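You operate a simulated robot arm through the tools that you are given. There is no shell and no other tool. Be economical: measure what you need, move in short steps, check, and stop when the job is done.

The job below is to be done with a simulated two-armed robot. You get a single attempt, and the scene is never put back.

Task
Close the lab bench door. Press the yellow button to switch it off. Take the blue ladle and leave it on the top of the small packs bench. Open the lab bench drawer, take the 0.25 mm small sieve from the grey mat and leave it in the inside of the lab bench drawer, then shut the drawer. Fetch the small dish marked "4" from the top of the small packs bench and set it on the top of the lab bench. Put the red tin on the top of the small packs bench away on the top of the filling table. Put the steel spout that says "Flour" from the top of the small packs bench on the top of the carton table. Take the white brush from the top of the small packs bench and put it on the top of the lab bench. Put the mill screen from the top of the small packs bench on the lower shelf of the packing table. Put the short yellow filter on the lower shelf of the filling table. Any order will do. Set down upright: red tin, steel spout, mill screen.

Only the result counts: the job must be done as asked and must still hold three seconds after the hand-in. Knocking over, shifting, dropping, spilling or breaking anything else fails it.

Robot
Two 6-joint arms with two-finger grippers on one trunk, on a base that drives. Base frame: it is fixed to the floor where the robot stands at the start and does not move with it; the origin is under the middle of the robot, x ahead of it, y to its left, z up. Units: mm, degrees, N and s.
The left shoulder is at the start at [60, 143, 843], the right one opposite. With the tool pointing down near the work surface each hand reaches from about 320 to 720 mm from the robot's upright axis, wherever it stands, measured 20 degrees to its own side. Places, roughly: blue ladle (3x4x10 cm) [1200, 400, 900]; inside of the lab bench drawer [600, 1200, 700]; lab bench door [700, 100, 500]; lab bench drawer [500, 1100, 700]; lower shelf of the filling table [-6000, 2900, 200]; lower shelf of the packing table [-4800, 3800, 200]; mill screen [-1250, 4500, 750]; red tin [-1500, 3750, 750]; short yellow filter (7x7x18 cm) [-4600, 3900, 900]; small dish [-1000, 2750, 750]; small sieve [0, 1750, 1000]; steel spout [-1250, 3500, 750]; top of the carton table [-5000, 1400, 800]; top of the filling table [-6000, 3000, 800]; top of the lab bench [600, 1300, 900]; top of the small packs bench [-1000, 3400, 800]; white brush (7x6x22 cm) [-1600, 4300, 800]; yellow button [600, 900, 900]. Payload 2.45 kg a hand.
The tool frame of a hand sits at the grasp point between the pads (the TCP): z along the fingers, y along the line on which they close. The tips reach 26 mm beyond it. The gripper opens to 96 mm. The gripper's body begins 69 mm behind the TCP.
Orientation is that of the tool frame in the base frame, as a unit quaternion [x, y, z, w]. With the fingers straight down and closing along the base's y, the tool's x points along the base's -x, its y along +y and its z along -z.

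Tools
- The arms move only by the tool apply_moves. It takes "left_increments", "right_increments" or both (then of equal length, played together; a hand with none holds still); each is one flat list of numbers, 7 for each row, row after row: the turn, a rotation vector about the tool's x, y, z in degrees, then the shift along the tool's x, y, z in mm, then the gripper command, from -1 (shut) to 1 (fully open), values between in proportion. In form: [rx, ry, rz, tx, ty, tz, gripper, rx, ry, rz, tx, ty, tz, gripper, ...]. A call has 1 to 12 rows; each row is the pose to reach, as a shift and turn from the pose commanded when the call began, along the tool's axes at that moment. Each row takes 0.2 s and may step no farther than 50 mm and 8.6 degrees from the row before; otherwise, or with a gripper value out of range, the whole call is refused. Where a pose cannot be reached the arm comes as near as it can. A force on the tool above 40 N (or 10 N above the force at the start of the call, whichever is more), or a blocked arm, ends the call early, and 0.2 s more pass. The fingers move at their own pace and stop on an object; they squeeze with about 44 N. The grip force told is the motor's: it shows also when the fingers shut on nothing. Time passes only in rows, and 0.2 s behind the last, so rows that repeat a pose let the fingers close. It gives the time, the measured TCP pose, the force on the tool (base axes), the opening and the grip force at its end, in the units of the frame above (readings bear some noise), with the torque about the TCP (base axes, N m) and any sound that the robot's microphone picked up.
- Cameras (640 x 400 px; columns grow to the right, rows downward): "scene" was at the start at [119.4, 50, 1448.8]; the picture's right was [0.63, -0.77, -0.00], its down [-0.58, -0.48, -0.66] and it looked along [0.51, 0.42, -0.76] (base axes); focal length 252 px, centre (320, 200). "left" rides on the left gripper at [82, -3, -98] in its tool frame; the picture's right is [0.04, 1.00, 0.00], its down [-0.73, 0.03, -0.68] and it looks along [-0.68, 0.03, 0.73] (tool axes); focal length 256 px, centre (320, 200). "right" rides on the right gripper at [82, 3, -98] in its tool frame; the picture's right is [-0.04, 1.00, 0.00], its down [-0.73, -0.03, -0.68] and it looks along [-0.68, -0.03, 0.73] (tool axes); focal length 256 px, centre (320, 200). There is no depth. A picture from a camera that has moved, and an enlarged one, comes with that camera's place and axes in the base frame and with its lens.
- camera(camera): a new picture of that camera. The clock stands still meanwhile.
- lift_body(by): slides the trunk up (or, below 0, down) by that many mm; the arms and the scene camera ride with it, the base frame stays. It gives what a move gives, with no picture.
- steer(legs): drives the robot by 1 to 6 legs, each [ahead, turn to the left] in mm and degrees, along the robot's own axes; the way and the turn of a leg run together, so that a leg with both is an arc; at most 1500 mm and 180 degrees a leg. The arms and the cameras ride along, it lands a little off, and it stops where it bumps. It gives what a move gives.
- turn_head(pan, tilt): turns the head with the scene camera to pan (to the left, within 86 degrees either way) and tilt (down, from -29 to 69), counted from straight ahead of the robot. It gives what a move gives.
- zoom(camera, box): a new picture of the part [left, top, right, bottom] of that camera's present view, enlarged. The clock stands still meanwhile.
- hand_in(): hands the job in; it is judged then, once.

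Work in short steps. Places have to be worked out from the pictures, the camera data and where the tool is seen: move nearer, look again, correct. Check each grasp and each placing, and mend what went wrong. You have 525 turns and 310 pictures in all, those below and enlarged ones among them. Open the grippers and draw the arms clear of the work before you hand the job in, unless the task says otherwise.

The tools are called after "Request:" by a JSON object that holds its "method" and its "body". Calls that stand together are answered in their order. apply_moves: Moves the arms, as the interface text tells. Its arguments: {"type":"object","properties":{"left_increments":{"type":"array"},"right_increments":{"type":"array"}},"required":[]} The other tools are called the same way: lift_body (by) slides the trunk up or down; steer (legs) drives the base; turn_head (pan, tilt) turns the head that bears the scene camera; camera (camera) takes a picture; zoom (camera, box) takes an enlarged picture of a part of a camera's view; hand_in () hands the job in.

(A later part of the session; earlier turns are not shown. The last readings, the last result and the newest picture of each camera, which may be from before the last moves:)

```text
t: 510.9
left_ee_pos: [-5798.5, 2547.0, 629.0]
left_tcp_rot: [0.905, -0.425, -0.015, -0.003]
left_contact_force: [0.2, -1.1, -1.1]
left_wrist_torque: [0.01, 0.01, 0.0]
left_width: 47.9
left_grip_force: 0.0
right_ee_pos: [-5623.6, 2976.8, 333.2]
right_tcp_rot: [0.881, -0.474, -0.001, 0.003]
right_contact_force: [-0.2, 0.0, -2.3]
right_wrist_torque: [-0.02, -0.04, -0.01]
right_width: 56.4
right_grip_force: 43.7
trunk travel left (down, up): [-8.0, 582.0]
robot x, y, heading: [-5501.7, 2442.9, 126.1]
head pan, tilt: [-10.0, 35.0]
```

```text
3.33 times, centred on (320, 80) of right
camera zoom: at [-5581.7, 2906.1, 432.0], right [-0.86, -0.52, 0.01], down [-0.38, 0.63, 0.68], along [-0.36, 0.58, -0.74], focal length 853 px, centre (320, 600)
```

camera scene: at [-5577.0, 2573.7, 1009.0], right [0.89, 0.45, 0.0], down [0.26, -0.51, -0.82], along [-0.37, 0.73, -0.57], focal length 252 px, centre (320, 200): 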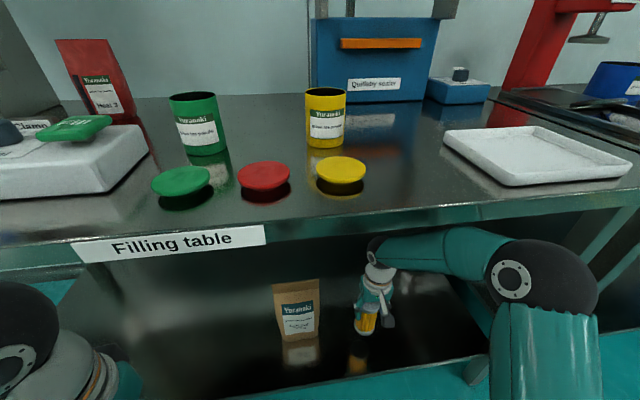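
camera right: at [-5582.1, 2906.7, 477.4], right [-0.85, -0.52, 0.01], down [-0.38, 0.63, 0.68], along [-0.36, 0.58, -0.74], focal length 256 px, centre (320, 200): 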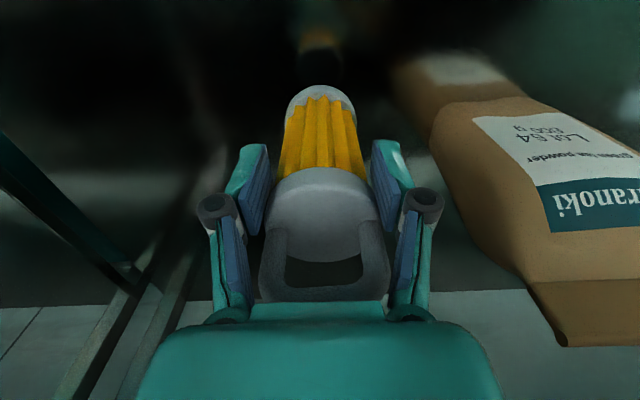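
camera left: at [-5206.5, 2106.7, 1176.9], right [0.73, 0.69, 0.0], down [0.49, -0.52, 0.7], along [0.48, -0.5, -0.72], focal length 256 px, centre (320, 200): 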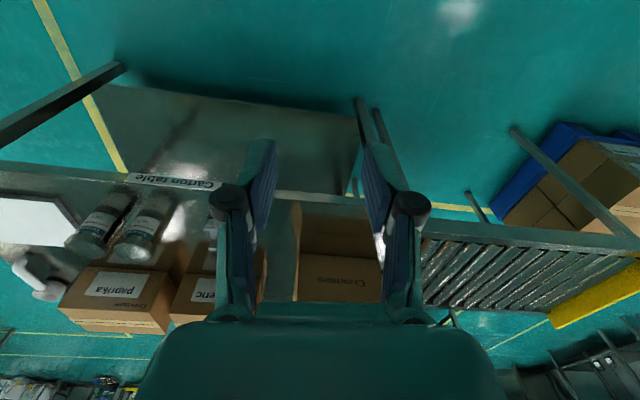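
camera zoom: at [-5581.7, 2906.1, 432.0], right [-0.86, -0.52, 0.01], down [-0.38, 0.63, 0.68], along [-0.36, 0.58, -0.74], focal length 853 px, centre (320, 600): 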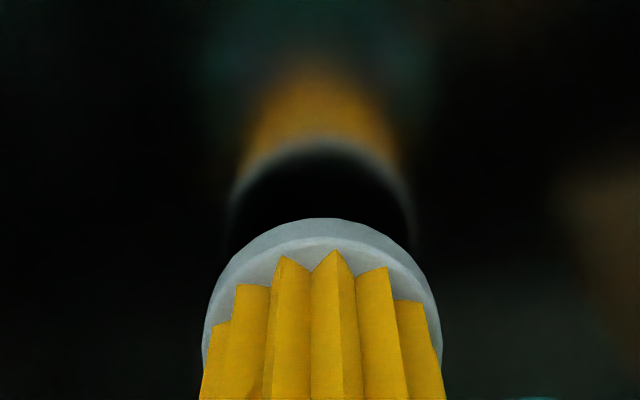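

Request:
{"method": "apply_moves", "body": {"right_increments": [0, 0, 0, 0, 0, 7, -0.7, 0, 0, 0, 0, 0, 14, -0.7]}}

Request:
{"method": "zoom", "body": {"camera": "right", "box": [260, 20, 380, 140]}}

```text
t: 511.5
left_ee_pos: [-5798.5, 2548.7, 628.5]
left_tcp_rot: [0.905, -0.425, -0.015, -0.002]
left_contact_force: [-0.2, 0.3, 0.4]
left_wrist_torque: [-0.01, -0.03, 0.03]
left_width: 48.1
left_grip_force: 0.0
right_ee_pos: [-5622.5, 2975.9, 317.9]
right_tcp_rot: [0.881, -0.473, -0.001, 0.004]
right_contact_force: [0.2, -0.3, -2.0]
right_wrist_torque: [-0.04, -0.01, 0.02]
right_width: 56.8
right_grip_force: 43.8
trunk travel left (down, up): [-8.0, 582.0]
robot x, y, heading: [-5498.9, 2446.2, 126.3]
head pan, tilt: [-10.0, 35.0]
```

```text
3.33 times, centred on (320, 80) of right
camera zoom: at [-5581.4, 2905.6, 417.8], right [-0.85, -0.52, 0.01], down [-0.38, 0.63, 0.68], along [-0.36, 0.58, -0.74], focal length 853 px, centre (320, 600)
```

zoom: 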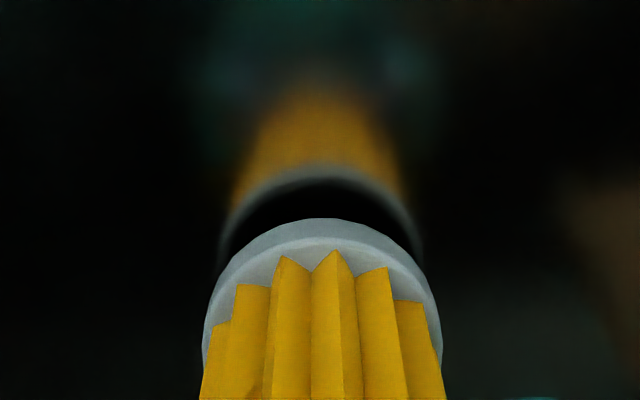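

Request:
{"method": "apply_moves", "body": {"right_increments": [0, 0, 0, 0, 0, 6, -0.7, 0, 0, 0, 0, 0, 11, -0.7]}}

Request:
{"method": "apply_moves", "body": {"right_increments": [0, 0, 0, 0, 0, 2, -0.7, 0, 0, 0, 0, 0, 4, -0.7]}}

Request:
{"method": "zoom", "body": {"camera": "right", "box": [260, 20, 380, 140]}}

```text
t: 512.1
left_ee_pos: [-5799.4, 2548.3, 629.2]
left_tcp_rot: [0.905, -0.425, -0.016, -0.001]
left_contact_force: [-0.2, -0.1, 0.1]
left_wrist_torque: [0.03, -0.02, 0.02]
left_width: 48.0
left_grip_force: 0.0
right_ee_pos: [-5624.4, 2974.9, 308.1]
right_tcp_rot: [0.881, -0.473, 0.0, 0.003]
right_contact_force: [-0.4, -0.5, -0.3]
right_wrist_torque: [-0.04, -0.02, 0.01]
right_width: 56.5
right_grip_force: 43.9
trunk travel left (down, up): [-8.0, 582.0]
robot x, y, heading: [-5498.1, 2445.3, 126.7]
head pan, tilt: [-10.0, 35.0]
```

```text
t: 512.7
left_ee_pos: [-5798.9, 2549.8, 628.9]
left_tcp_rot: [0.905, -0.425, -0.016, -0.003]
left_contact_force: [-0.2, 0.9, -1.0]
left_wrist_torque: [0.03, -0.03, -0.01]
left_width: 47.9
left_grip_force: 0.1
right_ee_pos: [-5624.9, 2974.8, 304.4]
right_tcp_rot: [0.881, -0.473, -0.001, 0.003]
right_contact_force: [1.0, -0.8, 2.2]
right_wrist_torque: [0.03, -0.05, 0.0]
right_width: 56.4
right_grip_force: 43.7
trunk travel left (down, up): [-8.0, 582.0]
robot x, y, heading: [-5500.5, 2444.6, 126.2]
head pan, tilt: [-10.0, 35.0]
```

```text
3.33 times, centred on (320, 80) of right
camera zoom: at [-5582.0, 2904.7, 403.7], right [-0.85, -0.52, 0.01], down [-0.38, 0.63, 0.68], along [-0.36, 0.58, -0.74], focal length 853 px, centre (320, 600)
```

zoom: 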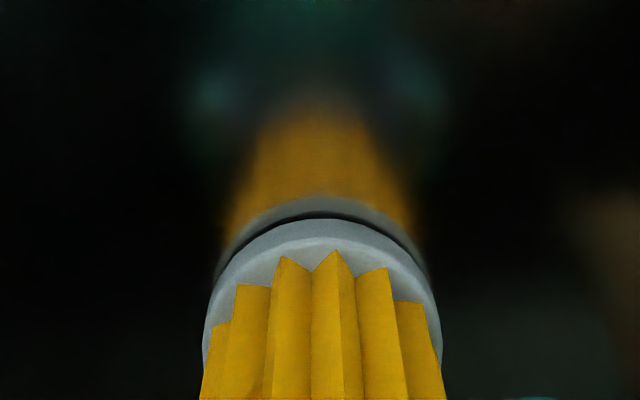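

Request:
{"method": "apply_moves", "body": {"right_increments": [0, 0, 0, 0, 0, 2, -0.7, 0, 0, 0, 0, 0, 3, -0.7]}}

```text
t: 513.3
left_ee_pos: [-5798.5, 2547.1, 629.3]
left_tcp_rot: [0.905, -0.425, -0.016, -0.004]
left_contact_force: [0.0, 0.1, 0.3]
left_wrist_torque: [-0.03, 0.01, -0.01]
left_width: 48.3
left_grip_force: 0.0
right_ee_pos: [-5623.0, 2975.8, 303.1]
right_tcp_rot: [0.881, -0.472, -0.002, 0.002]
right_contact_force: [9.8, -9.0, 31.2]
right_wrist_torque: [-0.2, -0.24, -0.01]
right_width: 56.4
right_grip_force: 44.3
trunk travel left (down, up): [-8.0, 582.0]
robot x, y, heading: [-5496.6, 2443.9, 126.0]
head pan, tilt: [-10.0, 35.0]
```

Contact. Relieve, open fully, raise 18 mm and slide straight back out.

Request:
{"method": "apply_moves", "body": {"right_increments": [0, 0, 0, 0, 0, -3, -0.7, 0, 0, 0, 0, 0, -4, 0.2, 0, 0, 0, 0, 0, -4, 0.7, 0, 0, 0, 0, 0, -4, 1, 0, 0, 0, 0, 0, -4, 1]}}

Request:
{"method": "camera", "body": {"camera": "right"}}

```text
t: 514.5
left_ee_pos: [-5798.5, 2548.5, 628.9]
left_tcp_rot: [0.905, -0.425, -0.016, -0.001]
left_contact_force: [-0.7, -0.3, -0.5]
left_wrist_torque: [0.01, -0.02, 0.01]
left_width: 47.7
left_grip_force: 0.1
right_ee_pos: [-5624.8, 2975.3, 304.4]
right_tcp_rot: [0.881, -0.473, -0.001, 0.004]
right_contact_force: [1.2, 1.0, -0.5]
right_wrist_torque: [0.0, -0.01, -0.01]
right_width: 96.0
right_grip_force: 0.1
trunk travel left (down, up): [-8.0, 582.0]
robot x, y, heading: [-5500.1, 2443.3, 126.2]
head pan, tilt: [-10.0, 35.0]
```

```text
96 pictures are left
camera right: at [-5582.4, 2904.8, 403.9], right [-0.85, -0.52, 0.01], down [-0.38, 0.63, 0.68], along [-0.36, 0.58, -0.74], focal length 256 px, centre (320, 200)
```

right: 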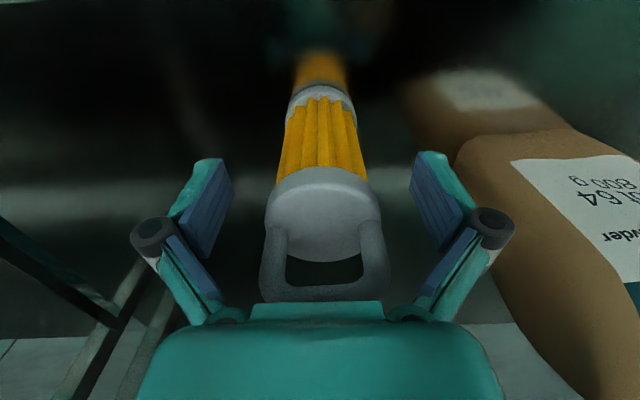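

Request:
{"method": "apply_moves", "body": {"right_increments": [0, 0, 0, 0, 0, -12, 1, 0, 0, 0, 0, 0, -25, 1, 0, 0, 0, 0, 0, -40, 1]}}

Request:
{"method": "camera", "body": {"camera": "right"}}

```text
t: 515.3
left_ee_pos: [-5798.4, 2548.7, 628.2]
left_tcp_rot: [0.905, -0.424, -0.015, -0.002]
left_contact_force: [0.2, -1.0, -0.7]
left_wrist_torque: [0.0, 0.05, -0.01]
left_width: 48.2
left_grip_force: 0.2
right_ee_pos: [-5624.8, 2974.5, 345.6]
right_tcp_rot: [0.881, -0.474, -0.001, 0.004]
right_contact_force: [-0.4, 0.0, 0.2]
right_wrist_torque: [-0.01, 0.01, 0.02]
right_width: 95.7
right_grip_force: 0.0
trunk travel left (down, up): [-8.0, 582.0]
robot x, y, heading: [-5498.9, 2440.3, 126.4]
head pan, tilt: [-10.0, 35.0]
```

```text
95 pictures are left
camera right: at [-5582.6, 2905.1, 445.0], right [-0.85, -0.52, 0.01], down [-0.38, 0.63, 0.68], along [-0.36, 0.58, -0.74], focal length 256 px, centre (320, 200)
```

right: 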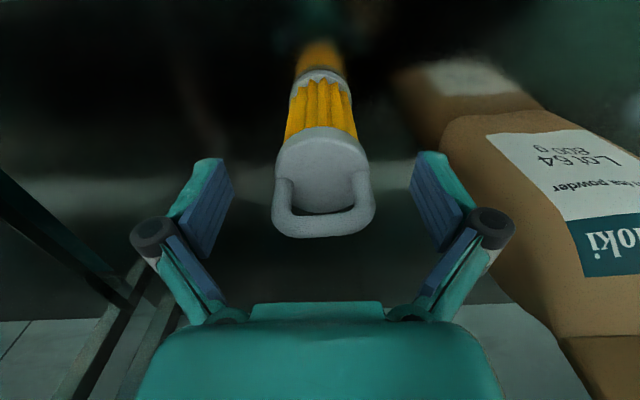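

Palm is clear of the handle. Slide straight back out by the arm, then by reversing.

Request:
{"method": "apply_moves", "body": {"right_increments": [0, 0, 0, 35, 0, 0, 1, 0, 0, 0, 70, 0, 0, 1, 0, 0, 0, 105, 0, 0, 1, 0, 0, 0, 135, 0, 0, 1]}}

Request:
{"method": "steer", "body": {"legs": [[-250, 0]]}}

Request:
{"method": "camera", "body": {"camera": "scene"}}

```text
t: 516.3
left_ee_pos: [-5799.1, 2549.1, 629.2]
left_tcp_rot: [0.905, -0.424, -0.015, -0.001]
left_contact_force: [0.1, -0.2, 0.9]
left_wrist_torque: [-0.01, -0.03, 0.01]
left_width: 48.3
left_grip_force: 0.1
right_ee_pos: [-5550.6, 2864.7, 346.4]
right_tcp_rot: [0.881, -0.473, -0.001, 0.004]
right_contact_force: [-0.7, 0.0, -0.3]
right_wrist_torque: [-0.05, 0.0, 0.0]
right_width: 96.1
right_grip_force: 0.0
trunk travel left (down, up): [-8.0, 582.0]
robot x, y, heading: [-5499.5, 2445.5, 126.3]
head pan, tilt: [-10.0, 35.0]
```

```text
t: 518.1
left_ee_pos: [-5647.4, 2343.6, 628.9]
left_tcp_rot: [0.905, -0.425, -0.016, -0.002]
left_contact_force: [-1.2, -0.1, 0.1]
left_wrist_torque: [-0.04, 0.0, 0.0]
left_width: 47.9
left_grip_force: 0.2
right_ee_pos: [-5399.1, 2659.1, 347.4]
right_tcp_rot: [0.881, -0.473, 0.0, 0.004]
right_contact_force: [0.8, -0.4, 0.1]
right_wrist_torque: [-0.03, 0.01, -0.01]
right_width: 95.8
right_grip_force: 0.0
trunk travel left (down, up): [-8.0, 582.0]
robot x, y, heading: [-5347.9, 2238.7, 126.3]
head pan, tilt: [-10.0, 35.0]
```

```text
94 pictures are left
camera scene: at [-5424.4, 2367.2, 1008.3], right [0.9, 0.44, 0.0], down [0.25, -0.51, -0.82], along [-0.36, 0.73, -0.57], focal length 252 px, centre (320, 200)
```

scene: 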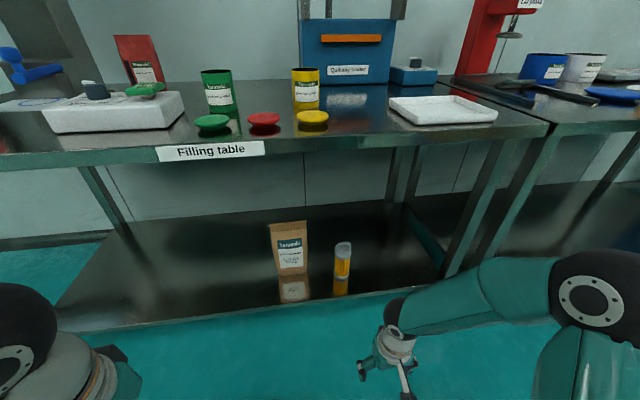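

Filter stands on the lower shelf. Raise the trunk and head for the mill screen, which lies at the far back-left corner of the small packs bench; I'll approach it from the bench's left end.

Request:
{"method": "lift_body", "body": {"by": 400}}

Request:
{"method": "apply_moves", "body": {"right_increments": [0, 0, 0, 0, 0, -40, 0, 0, 0, 0, 0, 0, -80, 0, 0, 0, 0, 20, 0, -120, 0, 0, 0, 0, 40, 0, -160, 0, 0, 0, 0, 60, 0, -200, 0]}}

Request:
{"method": "lift_body", "body": {"by": 150}}

Request:
{"method": "steer", "body": {"legs": [[0, -50]]}}

Request:
{"method": "steer", "body": {"legs": [[0, -41]]}}

Request:
{"method": "steer", "body": {"legs": [[1500, 0], [1200, 0]]}}

Request:
{"method": "turn_head", "body": {"pan": 0, "tilt": 22}}

Request:
{"method": "camera", "body": {"camera": "scene"}}

```text
t: 522.0
left_ee_pos: [-5647.7, 2344.0, 1028.6]
left_tcp_rot: [0.905, -0.425, -0.015, -0.002]
left_contact_force: [-0.7, -0.6, 0.0]
left_wrist_torque: [0.01, -0.01, -0.02]
left_width: 48.0
left_grip_force: 0.1
right_ee_pos: [-5399.4, 2659.4, 746.9]
right_tcp_rot: [0.881, -0.472, -0.001, 0.004]
right_contact_force: [-0.1, -0.5, 0.6]
right_wrist_torque: [0.01, 0.0, 0.02]
right_width: 96.1
right_grip_force: 0.2
trunk travel left (down, up): [-408.0, 182.0]
robot x, y, heading: [-5348.5, 2239.2, 126.3]
head pan, tilt: [-10.0, 35.0]
```

```text
t: 523.2
left_ee_pos: [-5647.2, 2342.7, 1028.1]
left_tcp_rot: [0.905, -0.425, -0.015, -0.002]
left_contact_force: [-0.4, 0.4, -0.8]
left_wrist_torque: [-0.01, 0.03, 0.02]
left_width: 47.5
left_grip_force: 0.0
right_ee_pos: [-5366.4, 2608.2, 948.4]
right_tcp_rot: [0.881, -0.473, 0.0, 0.004]
right_contact_force: [0.4, 0.4, -0.2]
right_wrist_torque: [0.02, 0.02, 0.04]
right_width: 47.9
right_grip_force: 0.0
trunk travel left (down, up): [-408.0, 182.0]
robot x, y, heading: [-5350.4, 2238.4, 126.1]
head pan, tilt: [-10.0, 35.0]
```

```text
t: 524.9
left_ee_pos: [-5649.2, 2343.1, 1178.1]
left_tcp_rot: [0.905, -0.425, -0.015, -0.001]
left_contact_force: [-0.3, -0.2, -0.9]
left_wrist_torque: [-0.03, 0.01, -0.02]
left_width: 47.6
left_grip_force: 0.0
right_ee_pos: [-5366.5, 2608.9, 1097.0]
right_tcp_rot: [0.881, -0.473, -0.001, 0.004]
right_contact_force: [-0.5, -0.6, 0.6]
right_wrist_torque: [0.01, 0.04, -0.02]
right_width: 47.8
right_grip_force: 0.1
trunk travel left (down, up): [-558.0, 32.0]
robot x, y, heading: [-5346.7, 2241.6, 126.0]
head pan, tilt: [-10.0, 35.0]
```

```text
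t: 527.9
left_ee_pos: [-5456.1, 2538.3, 1179.2]
left_tcp_rot: [-0.634, 0.773, 0.013, 0.008]
left_contact_force: [-1.4, 0.0, 0.3]
left_wrist_torque: [-0.02, -0.02, 0.01]
left_width: 48.1
left_grip_force: 0.1
right_ee_pos: [-5072.8, 2487.8, 1097.2]
right_tcp_rot: [-0.592, 0.806, 0.002, -0.002]
right_contact_force: [-0.4, 0.9, -1.2]
right_wrist_torque: [0.0, 0.0, 0.0]
right_width: 47.8
right_grip_force: 0.1
trunk travel left (down, up): [-558.0, 32.0]
robot x, y, heading: [-5367.6, 2243.4, 75.5]
head pan, tilt: [-10.0, 35.0]
```

```text
t: 530.4
left_ee_pos: [-5244.3, 2526.3, 1179.5]
left_tcp_rot: [-0.33, 0.944, 0.009, 0.012]
left_contact_force: [-0.4, -0.8, 0.2]
left_wrist_torque: [0.0, 0.01, 0.0]
left_width: 48.2
left_grip_force: 0.1
right_ee_pos: [-4983.8, 2241.2, 1097.9]
right_tcp_rot: [-0.277, 0.961, 0.003, -0.003]
right_contact_force: [-0.2, -0.3, 0.3]
right_wrist_torque: [-0.01, 0.01, -0.01]
right_width: 48.0
right_grip_force: 0.1
trunk travel left (down, up): [-558.0, 32.0]
robot x, y, heading: [-5372.5, 2256.2, 35.0]
head pan, tilt: [-10.0, 35.0]
```

```text
t: 543.7
left_ee_pos: [-3055.3, 4101.7, 1179.9]
left_tcp_rot: [-0.334, 0.942, 0.009, 0.013]
left_contact_force: [-0.3, 0.0, 0.8]
left_wrist_torque: [-0.02, 0.02, 0.01]
left_width: 47.9
left_grip_force: 0.0
right_ee_pos: [-2793.8, 3817.6, 1098.0]
right_tcp_rot: [-0.283, 0.959, 0.003, -0.002]
right_contact_force: [0.2, 0.9, -0.8]
right_wrist_torque: [-0.02, 0.01, 0.02]
right_width: 47.8
right_grip_force: 0.1
trunk travel left (down, up): [-558.0, 32.0]
robot x, y, heading: [-3184.4, 3831.4, 35.8]
head pan, tilt: [-10.0, 35.0]
```

```text
t: 544.5
left_ee_pos: [-3056.6, 4099.8, 1178.7]
left_tcp_rot: [-0.335, 0.942, 0.009, 0.012]
left_contact_force: [0.7, 0.4, -0.2]
left_wrist_torque: [0.01, 0.0, 0.01]
left_width: 47.9
left_grip_force: 0.0
right_ee_pos: [-2793.3, 3817.1, 1098.8]
right_tcp_rot: [-0.284, 0.959, 0.003, -0.001]
right_contact_force: [0.8, 0.1, -0.3]
right_wrist_torque: [0.02, 0.03, -0.01]
right_width: 48.0
right_grip_force: 0.1
trunk travel left (down, up): [-558.0, 32.0]
robot x, y, heading: [-3183.4, 3829.7, 35.7]
head pan, tilt: [0.0, 22.0]
```

```text
93 pictures are left
camera scene: at [-3061.0, 3920.7, 1578.9], right [0.59, -0.81, 0.0], down [-0.3, -0.22, -0.93], along [0.75, 0.54, -0.38], focal length 252 px, centre (320, 200)
```

scene: 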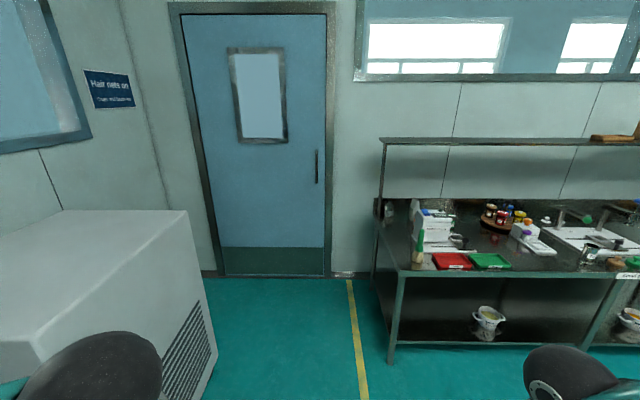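

Room between the dryer and the bench's left end is ~1.1 m. I drive up along the bench end toward the back wall.

Request:
{"method": "steer", "body": {"legs": [[1300, 0]]}}

Request:
{"method": "turn_head", "body": {"pan": -45, "tilt": 40}}

Request:
{"method": "camera", "body": {"camera": "scene"}}

```text
t: 551.0
left_ee_pos: [-2020.5, 4851.3, 1180.5]
left_tcp_rot: [-0.335, 0.942, 0.009, 0.013]
left_contact_force: [0.0, 0.1, 0.5]
left_wrist_torque: [0.01, 0.03, 0.01]
left_width: 48.1
left_grip_force: 0.1
right_ee_pos: [-1755.2, 4568.7, 1098.4]
right_tcp_rot: [-0.283, 0.959, 0.003, -0.002]
right_contact_force: [0.8, 0.0, 0.6]
right_wrist_torque: [-0.01, 0.02, 0.02]
right_width: 48.1
right_grip_force: 0.1
trunk travel left (down, up): [-558.0, 32.0]
robot x, y, heading: [-2146.9, 4579.7, 35.9]
head pan, tilt: [0.0, 22.0]
```

```text
t: 552.1
left_ee_pos: [-2020.2, 4853.3, 1180.0]
left_tcp_rot: [-0.334, 0.942, 0.01, 0.013]
left_contact_force: [0.3, -0.5, -1.0]
left_wrist_torque: [0.0, 0.01, 0.0]
left_width: 47.9
left_grip_force: 0.1
right_ee_pos: [-1756.0, 4568.0, 1098.8]
right_tcp_rot: [-0.283, 0.959, 0.004, -0.002]
right_contact_force: [0.1, 0.7, -1.3]
right_wrist_torque: [0.0, -0.01, -0.02]
right_width: 48.1
right_grip_force: 0.1
trunk travel left (down, up): [-558.0, 32.0]
robot x, y, heading: [-2145.8, 4581.4, 35.7]
head pan, tilt: [-45.0, 40.0]
```

```text
92 pictures are left
camera scene: at [-2015.4, 4603.5, 1550.8], right [-0.16, -0.99, 0.0], down [-0.63, 0.1, -0.77], along [0.76, -0.12, -0.64], focal length 252 px, centre (320, 200)
```

scene: 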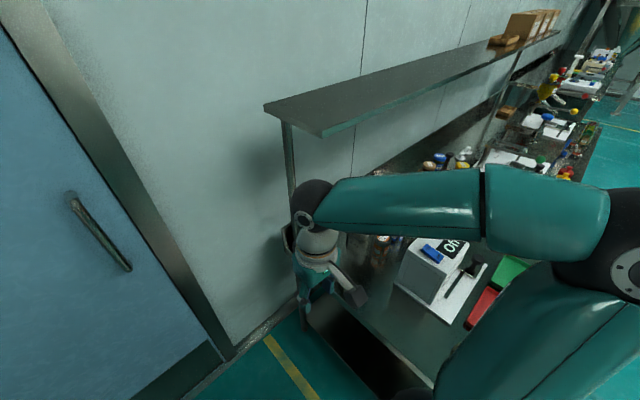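

Request:
{"method": "camera", "body": {"camera": "right"}}

```text
91 pictures are left
camera right: at [-1826.4, 4525.1, 1198.1], right [-0.51, 0.86, 0.01], down [0.63, 0.37, 0.68], along [0.58, 0.35, -0.74], focal length 256 px, centre (320, 200)
```

right: 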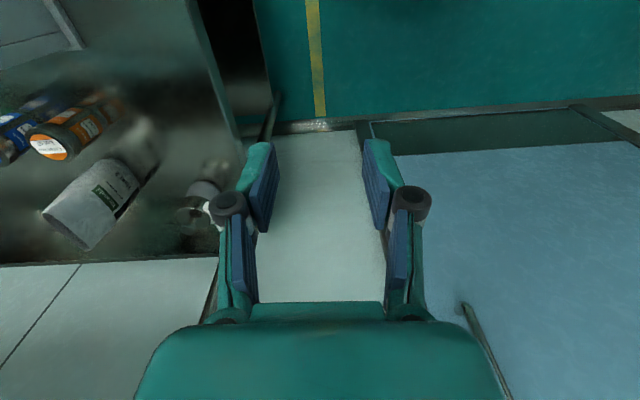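

Mill screen is at about (-1404, 4502), right under the shelf's left end (shelf ≈1300). I turn right 25°, lower the trunk 200 mm so the arm fits under the shelf, and look.

Request:
{"method": "steer", "body": {"legs": [[0, -25]]}}

Request:
{"method": "lift_body", "body": {"by": -200}}

Request:
{"method": "camera", "body": {"camera": "right"}}

Request:
{"method": "camera", "body": {"camera": "scene"}}

```text
t: 553.9
left_ee_pos: [-1921.0, 4773.7, 1180.2]
left_tcp_rot: [-0.125, 0.992, 0.007, 0.014]
left_contact_force: [-0.2, 0.6, -0.5]
left_wrist_torque: [0.0, 0.03, 0.0]
left_width: 47.9
left_grip_force: 0.0
right_ee_pos: [-1801.4, 4406.1, 1098.9]
right_tcp_rot: [-0.071, 0.997, 0.004, -0.001]
right_contact_force: [-0.2, -0.7, 0.1]
right_wrist_torque: [0.04, -0.02, -0.01]
right_width: 48.1
right_grip_force: 0.0
trunk travel left (down, up): [-558.0, 32.0]
robot x, y, heading: [-2151.1, 4589.8, 11.3]
head pan, tilt: [-45.0, 40.0]
```

```text
t: 556.1
left_ee_pos: [-1920.7, 4772.8, 981.3]
left_tcp_rot: [-0.125, 0.992, 0.007, 0.014]
left_contact_force: [0.2, 0.8, 0.0]
left_wrist_torque: [-0.01, -0.01, 0.0]
left_width: 47.9
left_grip_force: 0.1
right_ee_pos: [-1801.5, 4404.4, 899.4]
right_tcp_rot: [-0.071, 0.997, 0.003, -0.001]
right_contact_force: [0.2, 0.0, 0.1]
right_wrist_torque: [0.02, 0.04, -0.01]
right_width: 48.0
right_grip_force: 0.0
trunk travel left (down, up): [-358.0, 232.0]
robot x, y, heading: [-2148.2, 4589.4, 11.6]
head pan, tilt: [-45.0, 40.0]
```

```text
90 pictures are left
camera right: at [-1881.7, 4395.1, 998.6], right [-0.1, 0.99, 0.01], down [0.73, 0.07, 0.68], along [0.67, 0.07, -0.74], focal length 256 px, centre (320, 200)
```

right: 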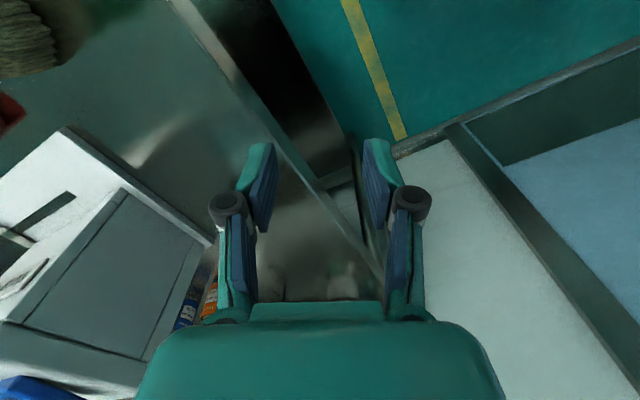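

```text
89 pictures are left
camera scene: at [-2023.0, 4554.8, 1350.9], right [-0.55, -0.83, 0.0], down [-0.54, 0.36, -0.77], along [0.64, -0.42, -0.64], focal length 252 px, centre (320, 200)
```

scene: 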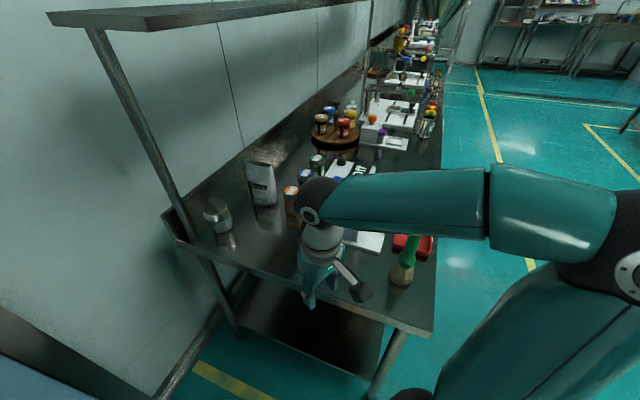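

Request:
{"method": "zoom", "body": {"camera": "scene", "box": [140, 150, 320, 290]}}

```text
2.86 times, centred on (230, 220) of scene
camera zoom: at [-2023.0, 4554.8, 1350.9], right [-0.55, -0.83, 0.0], down [-0.54, 0.36, -0.77], along [0.64, -0.42, -0.64], focal length 720 px, centre (577, 143)
```

zoom: 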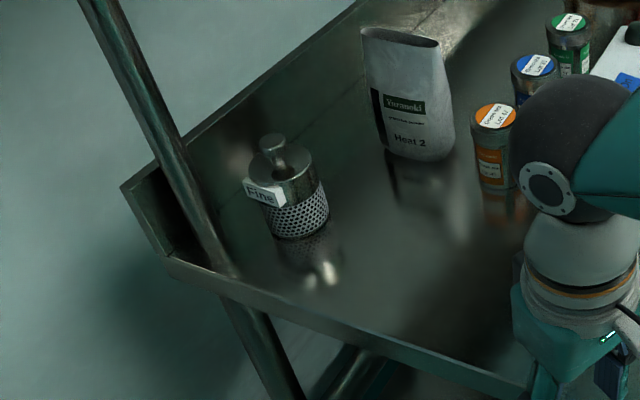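

Mill screen ("Fine") at about (-1388, 4508): body z 762–853, knob to ≈890; shelf post close by at its left. I'll slide in horizontally with open fingers at TCP z≈838. Drive 170 mm forward first.

Request:
{"method": "steer", "body": {"legs": [[170, 0]]}}

Request:
{"method": "apply_moves", "body": {"right_increments": [0, 0, 0, 0, 10, 20, 0.5, 0, 0, 0, -10, 20, 40, 0.7, 0, 0, 0, -30, 20, 61, 0.7]}}

Request:
{"method": "camera", "body": {"camera": "right"}}

Request:
{"method": "camera", "body": {"camera": "scene"}}

```text
t: 557.6
left_ee_pos: [-1749.5, 4808.4, 980.9]
left_tcp_rot: [-0.124, 0.992, 0.007, 0.013]
left_contact_force: [0.6, 0.1, 0.0]
left_wrist_torque: [0.01, 0.06, 0.02]
left_width: 47.8
left_grip_force: 0.2
right_ee_pos: [-1628.4, 4439.5, 898.2]
right_tcp_rot: [-0.072, 0.997, 0.003, -0.001]
right_contact_force: [0.3, -0.2, -1.1]
right_wrist_torque: [0.0, 0.02, 0.03]
right_width: 47.9
right_grip_force: 0.0
trunk travel left (down, up): [-358.0, 232.0]
robot x, y, heading: [-1972.6, 4627.7, 11.2]
head pan, tilt: [-45.0, 40.0]
```

```text
t: 558.4
left_ee_pos: [-1749.9, 4807.6, 981.1]
left_tcp_rot: [-0.125, 0.992, 0.007, 0.013]
left_contact_force: [0.2, -0.4, -0.7]
left_wrist_torque: [0.03, 0.0, 0.0]
left_width: 48.0
left_grip_force: 0.0
right_ee_pos: [-1601.3, 4465.1, 837.7]
right_tcp_rot: [-0.071, 0.997, 0.003, -0.002]
right_contact_force: [-0.4, -0.8, 0.4]
right_wrist_torque: [-0.02, 0.02, 0.03]
right_width: 81.4
right_grip_force: 0.0
trunk travel left (down, up): [-358.0, 232.0]
robot x, y, heading: [-1982.7, 4620.8, 11.5]
head pan, tilt: [-45.0, 40.0]
```

```text
87 pictures are left
camera right: at [-1681.8, 4454.3, 936.8], right [-0.1, 0.99, 0.01], down [0.73, 0.07, 0.68], along [0.67, 0.07, -0.74], focal length 256 px, centre (320, 200)
```

right: 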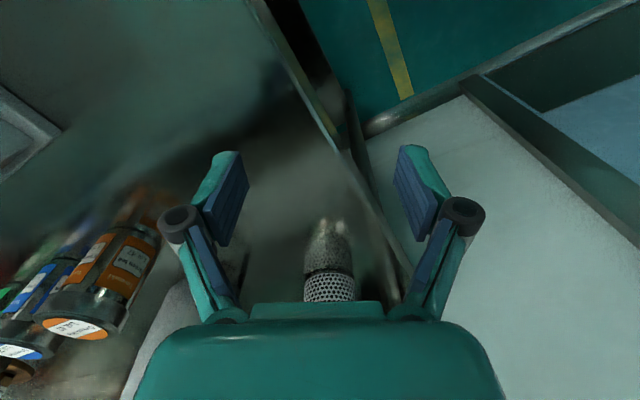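

```text
86 pictures are left
camera scene: at [-1850.8, 4589.4, 1350.7], right [-0.55, -0.83, 0.0], down [-0.54, 0.36, -0.77], along [0.64, -0.42, -0.64], focal length 252 px, centre (320, 200)
```

scene: 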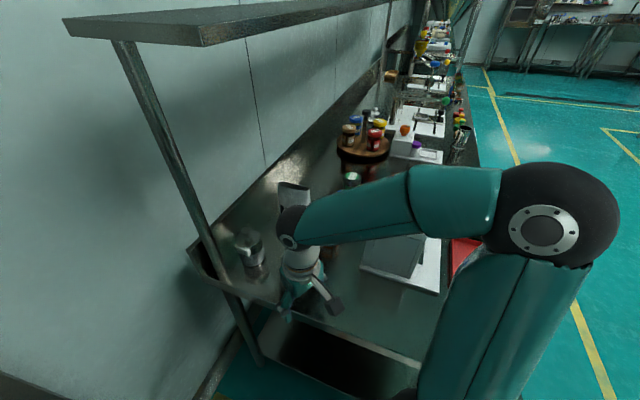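

Alignment good: 217 mm forward, 12 mm left. Slide in 150 mm and check.

Request:
{"method": "apply_moves", "body": {"right_increments": [0, 0, 0, -40, 4, 0, 0.7, 0, 0, 0, -80, 7, 0, 0.7, 0, 0, 0, -120, 10, 0, 0.7, 0, 0, 0, -150, 12, 0, 0.7]}}

Request:
{"method": "camera", "body": {"camera": "right"}}

Request:
{"method": "camera", "body": {"camera": "scene"}}

```text
t: 559.4
left_ee_pos: [-1748.0, 4808.0, 982.1]
left_tcp_rot: [-0.124, 0.992, 0.007, 0.014]
left_contact_force: [0.1, 0.6, -0.2]
left_wrist_torque: [0.03, 0.02, -0.02]
left_width: 48.1
left_grip_force: 0.1
right_ee_pos: [-1455.0, 4498.1, 836.7]
right_tcp_rot: [-0.071, 0.997, 0.004, -0.001]
right_contact_force: [0.6, 0.0, 0.2]
right_wrist_torque: [-0.02, 0.02, -0.01]
right_width: 81.7
right_grip_force: 0.0
trunk travel left (down, up): [-358.0, 232.0]
robot x, y, heading: [-1982.0, 4625.2, 11.3]
head pan, tilt: [-45.0, 40.0]
```

```text
85 pictures are left
camera right: at [-1536.6, 4487.8, 937.1], right [-0.1, 0.99, 0.01], down [0.73, 0.07, 0.68], along [0.67, 0.07, -0.74], focal length 256 px, centre (320, 200)
```

right: 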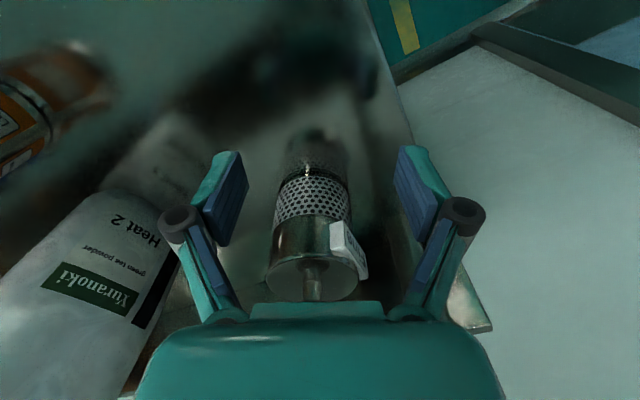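

```text
84 pictures are left
camera scene: at [-1850.9, 4589.5, 1350.7], right [-0.55, -0.83, 0.0], down [-0.54, 0.36, -0.77], along [0.64, -0.42, -0.64], focal length 252 px, centre (320, 200)
```

scene: 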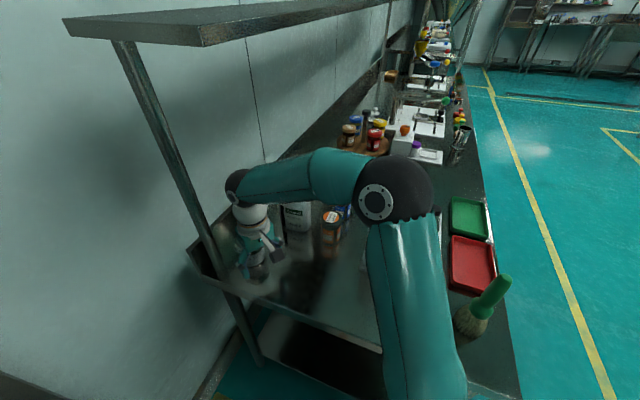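

Nearly there; advance 45 mm more, 4 mm right.

Request:
{"method": "apply_moves", "body": {"right_increments": [0, 0, 0, -25, -2, 0, 0.7, 0, 0, 0, -45, -4, 0, 0.7]}}

Request:
{"method": "camera", "body": {"camera": "right"}}

Request:
{"method": "zoom", "body": {"camera": "scene", "box": [180, 160, 320, 310]}}

```text
t: 560.0
left_ee_pos: [-1749.3, 4807.4, 980.6]
left_tcp_rot: [-0.125, 0.992, 0.007, 0.013]
left_contact_force: [-0.4, -0.8, 1.1]
left_wrist_torque: [0.0, 0.01, 0.01]
left_width: 48.0
left_grip_force: 0.0
right_ee_pos: [-1409.4, 4501.9, 838.6]
right_tcp_rot: [-0.072, 0.997, 0.004, -0.002]
right_contact_force: [0.5, 0.1, -0.3]
right_wrist_torque: [0.03, 0.0, -0.03]
right_width: 81.9
right_grip_force: 0.1
trunk travel left (down, up): [-358.0, 232.0]
robot x, y, heading: [-1984.0, 4621.7, 11.4]
head pan, tilt: [-45.0, 40.0]
```

```text
83 pictures are left
camera right: at [-1490.3, 4490.8, 937.1], right [-0.1, 0.99, 0.01], down [0.73, 0.07, 0.68], along [0.67, 0.07, -0.74], focal length 256 px, centre (320, 200)
```

right: 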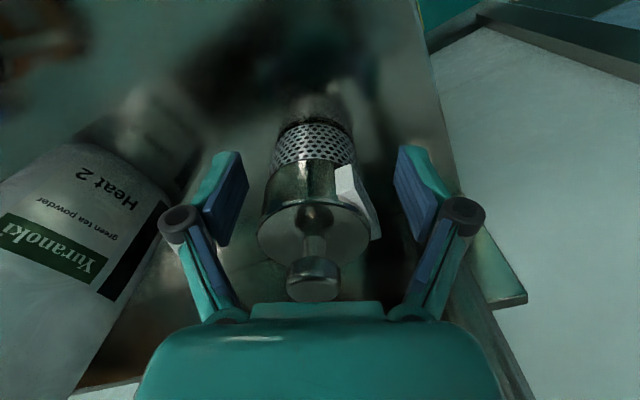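

```text
2.67 times, centred on (250, 235) of scene
camera zoom: at [-1851.0, 4589.4, 1350.7], right [-0.55, -0.83, 0.0], down [-0.54, 0.36, -0.77], along [0.64, -0.42, -0.64], focal length 672 px, centre (507, 107)
```

zoom: 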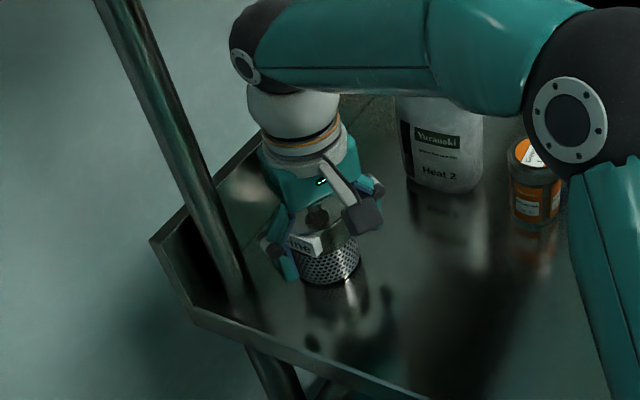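

Advance 14 mm and yaw +18° so the left finger avoids the tag, then look.

Request:
{"method": "apply_moves", "body": {"right_increments": [0, 0, 6, -5, -1, 0, 0.7, 0, 0, 12, -10, -2, 0, 0.7, 0, 0, 18, -14, -3, 0, 0.7]}}

Request:
{"method": "camera", "body": {"camera": "right"}}

```text
t: 560.8
left_ee_pos: [-1749.9, 4807.8, 981.0]
left_tcp_rot: [-0.124, 0.992, 0.007, 0.014]
left_contact_force: [-0.1, 0.3, 0.5]
left_wrist_torque: [0.01, 0.03, -0.01]
left_width: 47.7
left_grip_force: 0.0
right_ee_pos: [-1394.9, 4499.9, 839.0]
right_tcp_rot: [0.086, 0.996, 0.003, -0.001]
right_contact_force: [0.5, -0.6, -0.3]
right_wrist_torque: [-0.02, -0.03, -0.01]
right_width: 81.4
right_grip_force: 0.1
trunk travel left (down, up): [-358.0, 232.0]
robot x, y, heading: [-1978.6, 4620.9, 11.4]
head pan, tilt: [-45.0, 40.0]
```

```text
81 pictures are left
camera right: at [-1475.3, 4514.4, 937.9], right [0.21, 0.98, 0.01], down [0.72, -0.16, 0.68], along [0.66, -0.14, -0.74], focal length 256 px, centre (320, 200)
```

right: 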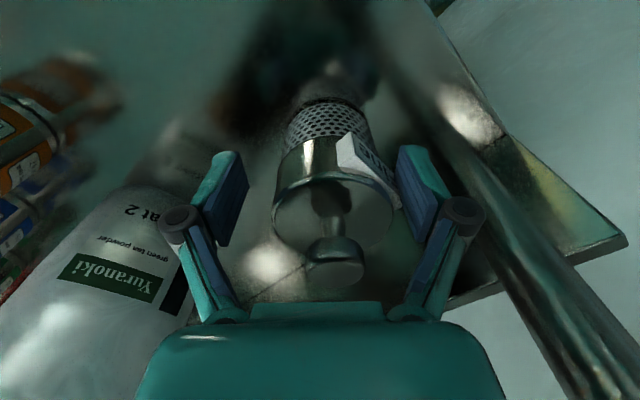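

Centre is 6 mm to the left; shift and close.

Request:
{"method": "apply_moves", "body": {"right_increments": [0, 0, 0, 0, 5, 0, 0.7, 0, 0, 0, 0, 5, 0, 0.3, 0, 0, 0, 0, 5, 0, 0.1, 0, 0, 0, 0, 5, 0, -0.2, 0, 0, 0, 0, 5, 0, -0.5, 0, 0, 0, 0, 5, 0, -0.5]}}

Request:
{"method": "camera", "body": {"camera": "right"}}

Request:
{"method": "zoom", "body": {"camera": "scene", "box": [180, 160, 320, 310]}}

```text
t: 562.2
left_ee_pos: [-1749.3, 4808.1, 981.9]
left_tcp_rot: [-0.124, 0.992, 0.006, 0.014]
left_contact_force: [-0.1, 0.0, 0.3]
left_wrist_torque: [-0.01, 0.01, 0.01]
left_width: 47.9
left_grip_force: 0.0
right_ee_pos: [-1394.6, 4503.6, 838.7]
right_tcp_rot: [0.085, 0.996, 0.004, -0.001]
right_contact_force: [1.4, 2.8, 4.6]
right_wrist_torque: [0.15, -0.05, -0.04]
right_width: 61.5
right_grip_force: 43.6
trunk travel left (down, up): [-358.0, 232.0]
robot x, y, heading: [-1980.8, 4624.4, 11.4]
head pan, tilt: [-45.0, 40.0]
```

```text
80 pictures are left
camera right: at [-1474.9, 4519.1, 938.0], right [0.21, 0.98, 0.01], down [0.72, -0.16, 0.68], along [0.66, -0.14, -0.74], focal length 256 px, centre (320, 200)
```

right: 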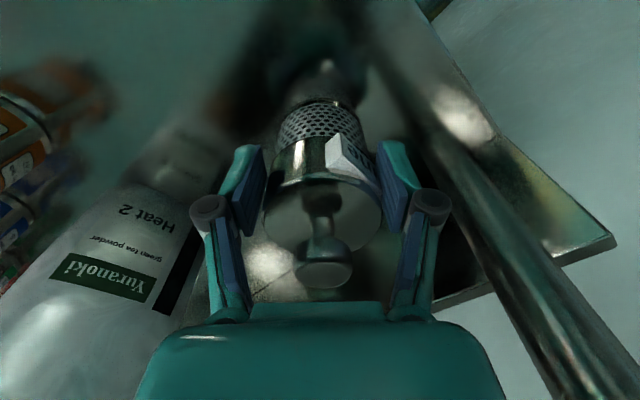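

```text
2.67 times, centred on (250, 235) of scene
camera zoom: at [-1851.5, 4589.7, 1350.8], right [-0.55, -0.83, 0.0], down [-0.54, 0.36, -0.77], along [0.64, -0.42, -0.64], focal length 672 px, centre (507, 107)
```

zoom: 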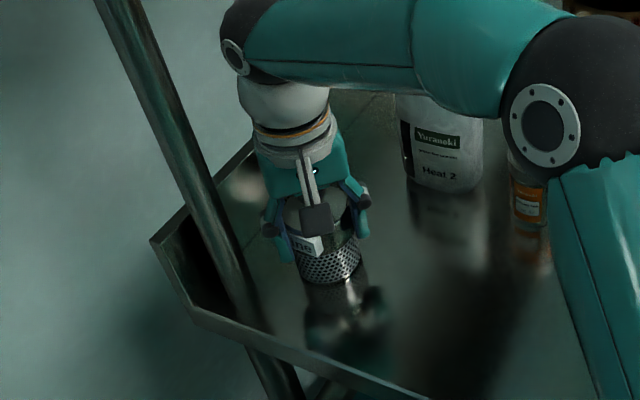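

Gripped (61.5 mm). Lift 35 mm and retract back along the path.

Request:
{"method": "apply_moves", "body": {"right_increments": [0, 0, 0, 0, 0, -12, -0.8, 0, 0, 0, 0, 0, -25, -0.8, 0, 0, 0, 0, 0, -38, -0.8]}}

Request:
{"method": "zoom", "body": {"camera": "scene", "box": [180, 160, 320, 310]}}

Request:
{"method": "camera", "body": {"camera": "right"}}

```text
t: 563.0
left_ee_pos: [-1749.0, 4808.6, 981.6]
left_tcp_rot: [-0.124, 0.992, 0.007, 0.014]
left_contact_force: [-0.2, -0.4, -0.7]
left_wrist_torque: [-0.01, 0.02, -0.02]
left_width: 48.0
left_grip_force: 0.0
right_ee_pos: [-1396.3, 4504.1, 874.9]
right_tcp_rot: [0.086, 0.996, 0.002, -0.002]
right_contact_force: [0.4, -0.5, -3.2]
right_wrist_torque: [-0.03, 0.04, 0.01]
right_width: 61.5
right_grip_force: 43.6
trunk travel left (down, up): [-358.0, 232.0]
robot x, y, heading: [-1980.9, 4622.5, 11.4]
head pan, tilt: [-45.0, 40.0]
```

```text
2.67 times, centred on (250, 235) of scene
camera zoom: at [-1851.2, 4589.3, 1350.7], right [-0.55, -0.83, 0.0], down [-0.54, 0.36, -0.77], along [0.64, -0.42, -0.64], focal length 672 px, centre (507, 107)
```

zoom: 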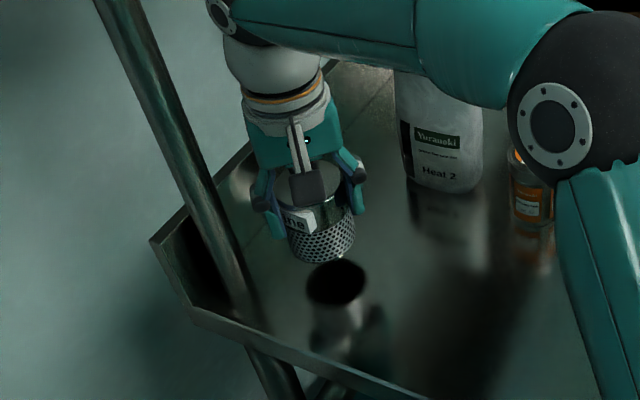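

```text
77 pictures are left
camera right: at [-1475.9, 4519.3, 974.8], right [0.21, 0.98, 0.01], down [0.72, -0.16, 0.68], along [0.66, -0.14, -0.74], focal length 256 px, centre (320, 200)
```

right: 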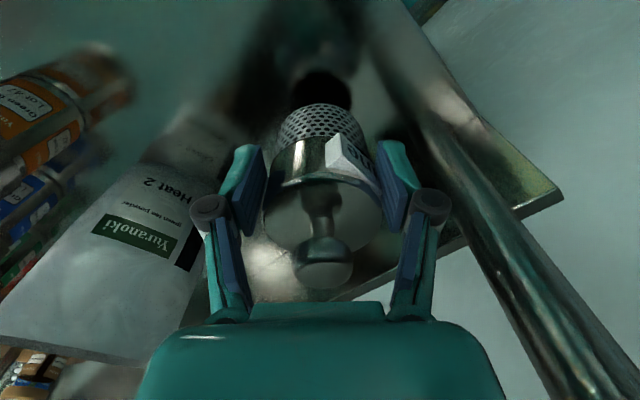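

Lifted cleanly. Reverse the base to draw it out past the post.

Request:
{"method": "steer", "body": {"legs": [[-260, 0]]}}

Request:
{"method": "camera", "body": {"camera": "scene"}}

```text
t: 564.9
left_ee_pos: [-2005.8, 4756.8, 981.4]
left_tcp_rot: [-0.126, 0.992, 0.008, 0.013]
left_contact_force: [0.3, -0.1, 0.6]
left_wrist_torque: [-0.01, -0.02, 0.03]
left_width: 47.9
left_grip_force: 0.1
right_ee_pos: [-1652.0, 4453.0, 875.4]
right_tcp_rot: [0.084, 0.996, 0.003, -0.001]
right_contact_force: [-0.5, -0.7, -3.3]
right_wrist_torque: [0.02, 0.07, 0.0]
right_width: 61.4
right_grip_force: 43.6
trunk travel left (down, up): [-358.0, 232.0]
robot x, y, heading: [-2238.4, 4571.0, 11.7]
head pan, tilt: [-45.0, 40.0]
```

```text
76 pictures are left
camera scene: at [-2106.9, 4537.9, 1350.9], right [-0.55, -0.83, 0.0], down [-0.54, 0.35, -0.77], along [0.64, -0.42, -0.64], focal length 252 px, centre (320, 200)
```

scene: 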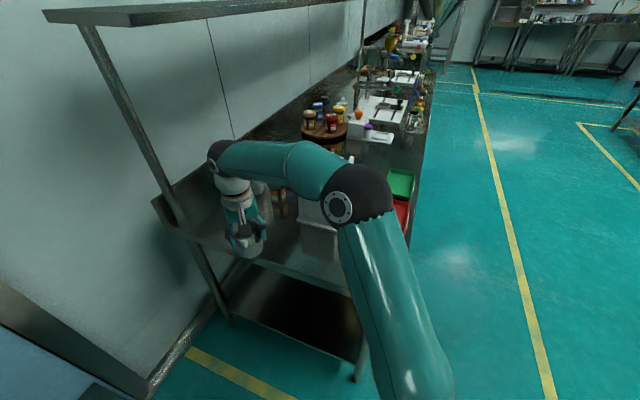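

Out from under the shelf; raise the trunk for clearance and continue reversing, then head to the packing table.

Request:
{"method": "lift_body", "body": {"by": 200}}

Request:
{"method": "steer", "body": {"legs": [[-200, 0]]}}

Request:
{"method": "apply_moves", "body": {"right_increments": [0, 0, -6, 30, 0, 0, -0.8, 0, 0, -12, 60, 0, 0, -0.8, 0, 0, -18, 90, 0, 0, -0.8, 0, 0, -18, 120, 0, 0, -0.8, 0, 0, -18, 150, 0, 0, -0.8]}}

Request:
{"method": "camera", "body": {"camera": "right"}}

```text
t: 567.0
left_ee_pos: [-2004.8, 4757.0, 1182.6]
left_tcp_rot: [-0.127, 0.992, 0.007, 0.013]
left_contact_force: [-0.1, -1.2, 0.0]
left_wrist_torque: [0.01, 0.0, -0.02]
left_width: 47.9
left_grip_force: 0.1
right_ee_pos: [-1650.3, 4452.8, 1074.7]
right_tcp_rot: [0.084, 0.996, 0.002, -0.001]
right_contact_force: [-1.3, 0.3, -3.9]
right_wrist_torque: [0.03, 0.09, -0.01]
right_width: 61.1
right_grip_force: 44.0
trunk travel left (down, up): [-558.0, 32.0]
robot x, y, heading: [-2234.2, 4571.4, 11.4]
head pan, tilt: [-45.0, 40.0]
```

```text
t: 568.7
left_ee_pos: [-2205.5, 4715.9, 1182.9]
left_tcp_rot: [-0.127, 0.992, 0.006, 0.014]
left_contact_force: [0.5, 0.2, 0.2]
left_wrist_torque: [-0.01, -0.02, 0.0]
left_width: 47.9
left_grip_force: 0.0
right_ee_pos: [-1851.1, 4414.6, 1077.0]
right_tcp_rot: [0.083, 0.997, 0.005, -0.001]
right_contact_force: [-1.1, 0.0, -2.8]
right_wrist_torque: [0.02, 0.06, -0.01]
right_width: 61.3
right_grip_force: 44.6
trunk travel left (down, up): [-558.0, 32.0]
robot x, y, heading: [-2435.2, 4527.7, 11.6]
head pan, tilt: [-45.0, 40.0]
```

```text
t: 569.9
left_ee_pos: [-2205.7, 4716.2, 1181.7]
left_tcp_rot: [-0.127, 0.992, 0.007, 0.014]
left_contact_force: [1.2, -0.7, -0.1]
left_wrist_torque: [0.01, 0.01, 0.02]
left_width: 47.9
left_grip_force: 0.2
right_ee_pos: [-1998.7, 4438.4, 1078.1]
right_tcp_rot: [-0.075, 0.997, 0.003, -0.001]
right_contact_force: [-0.3, 0.2, -3.4]
right_wrist_torque: [0.0, 0.05, 0.01]
right_width: 61.0
right_grip_force: 44.3
trunk travel left (down, up): [-558.0, 32.0]
robot x, y, heading: [-2440.4, 4531.9, 11.5]
head pan, tilt: [-45.0, 40.0]
```

```text
75 pictures are left
camera right: at [-2080.0, 4427.8, 1177.1], right [-0.11, 0.99, 0.01], down [0.73, 0.08, 0.68], along [0.67, 0.08, -0.73], focal length 256 px, centre (320, 200)
```

right: 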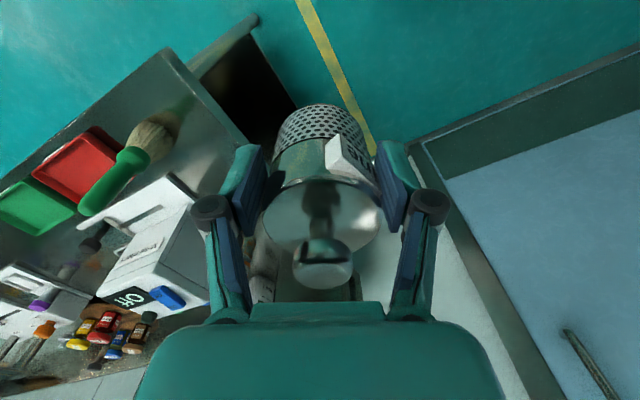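

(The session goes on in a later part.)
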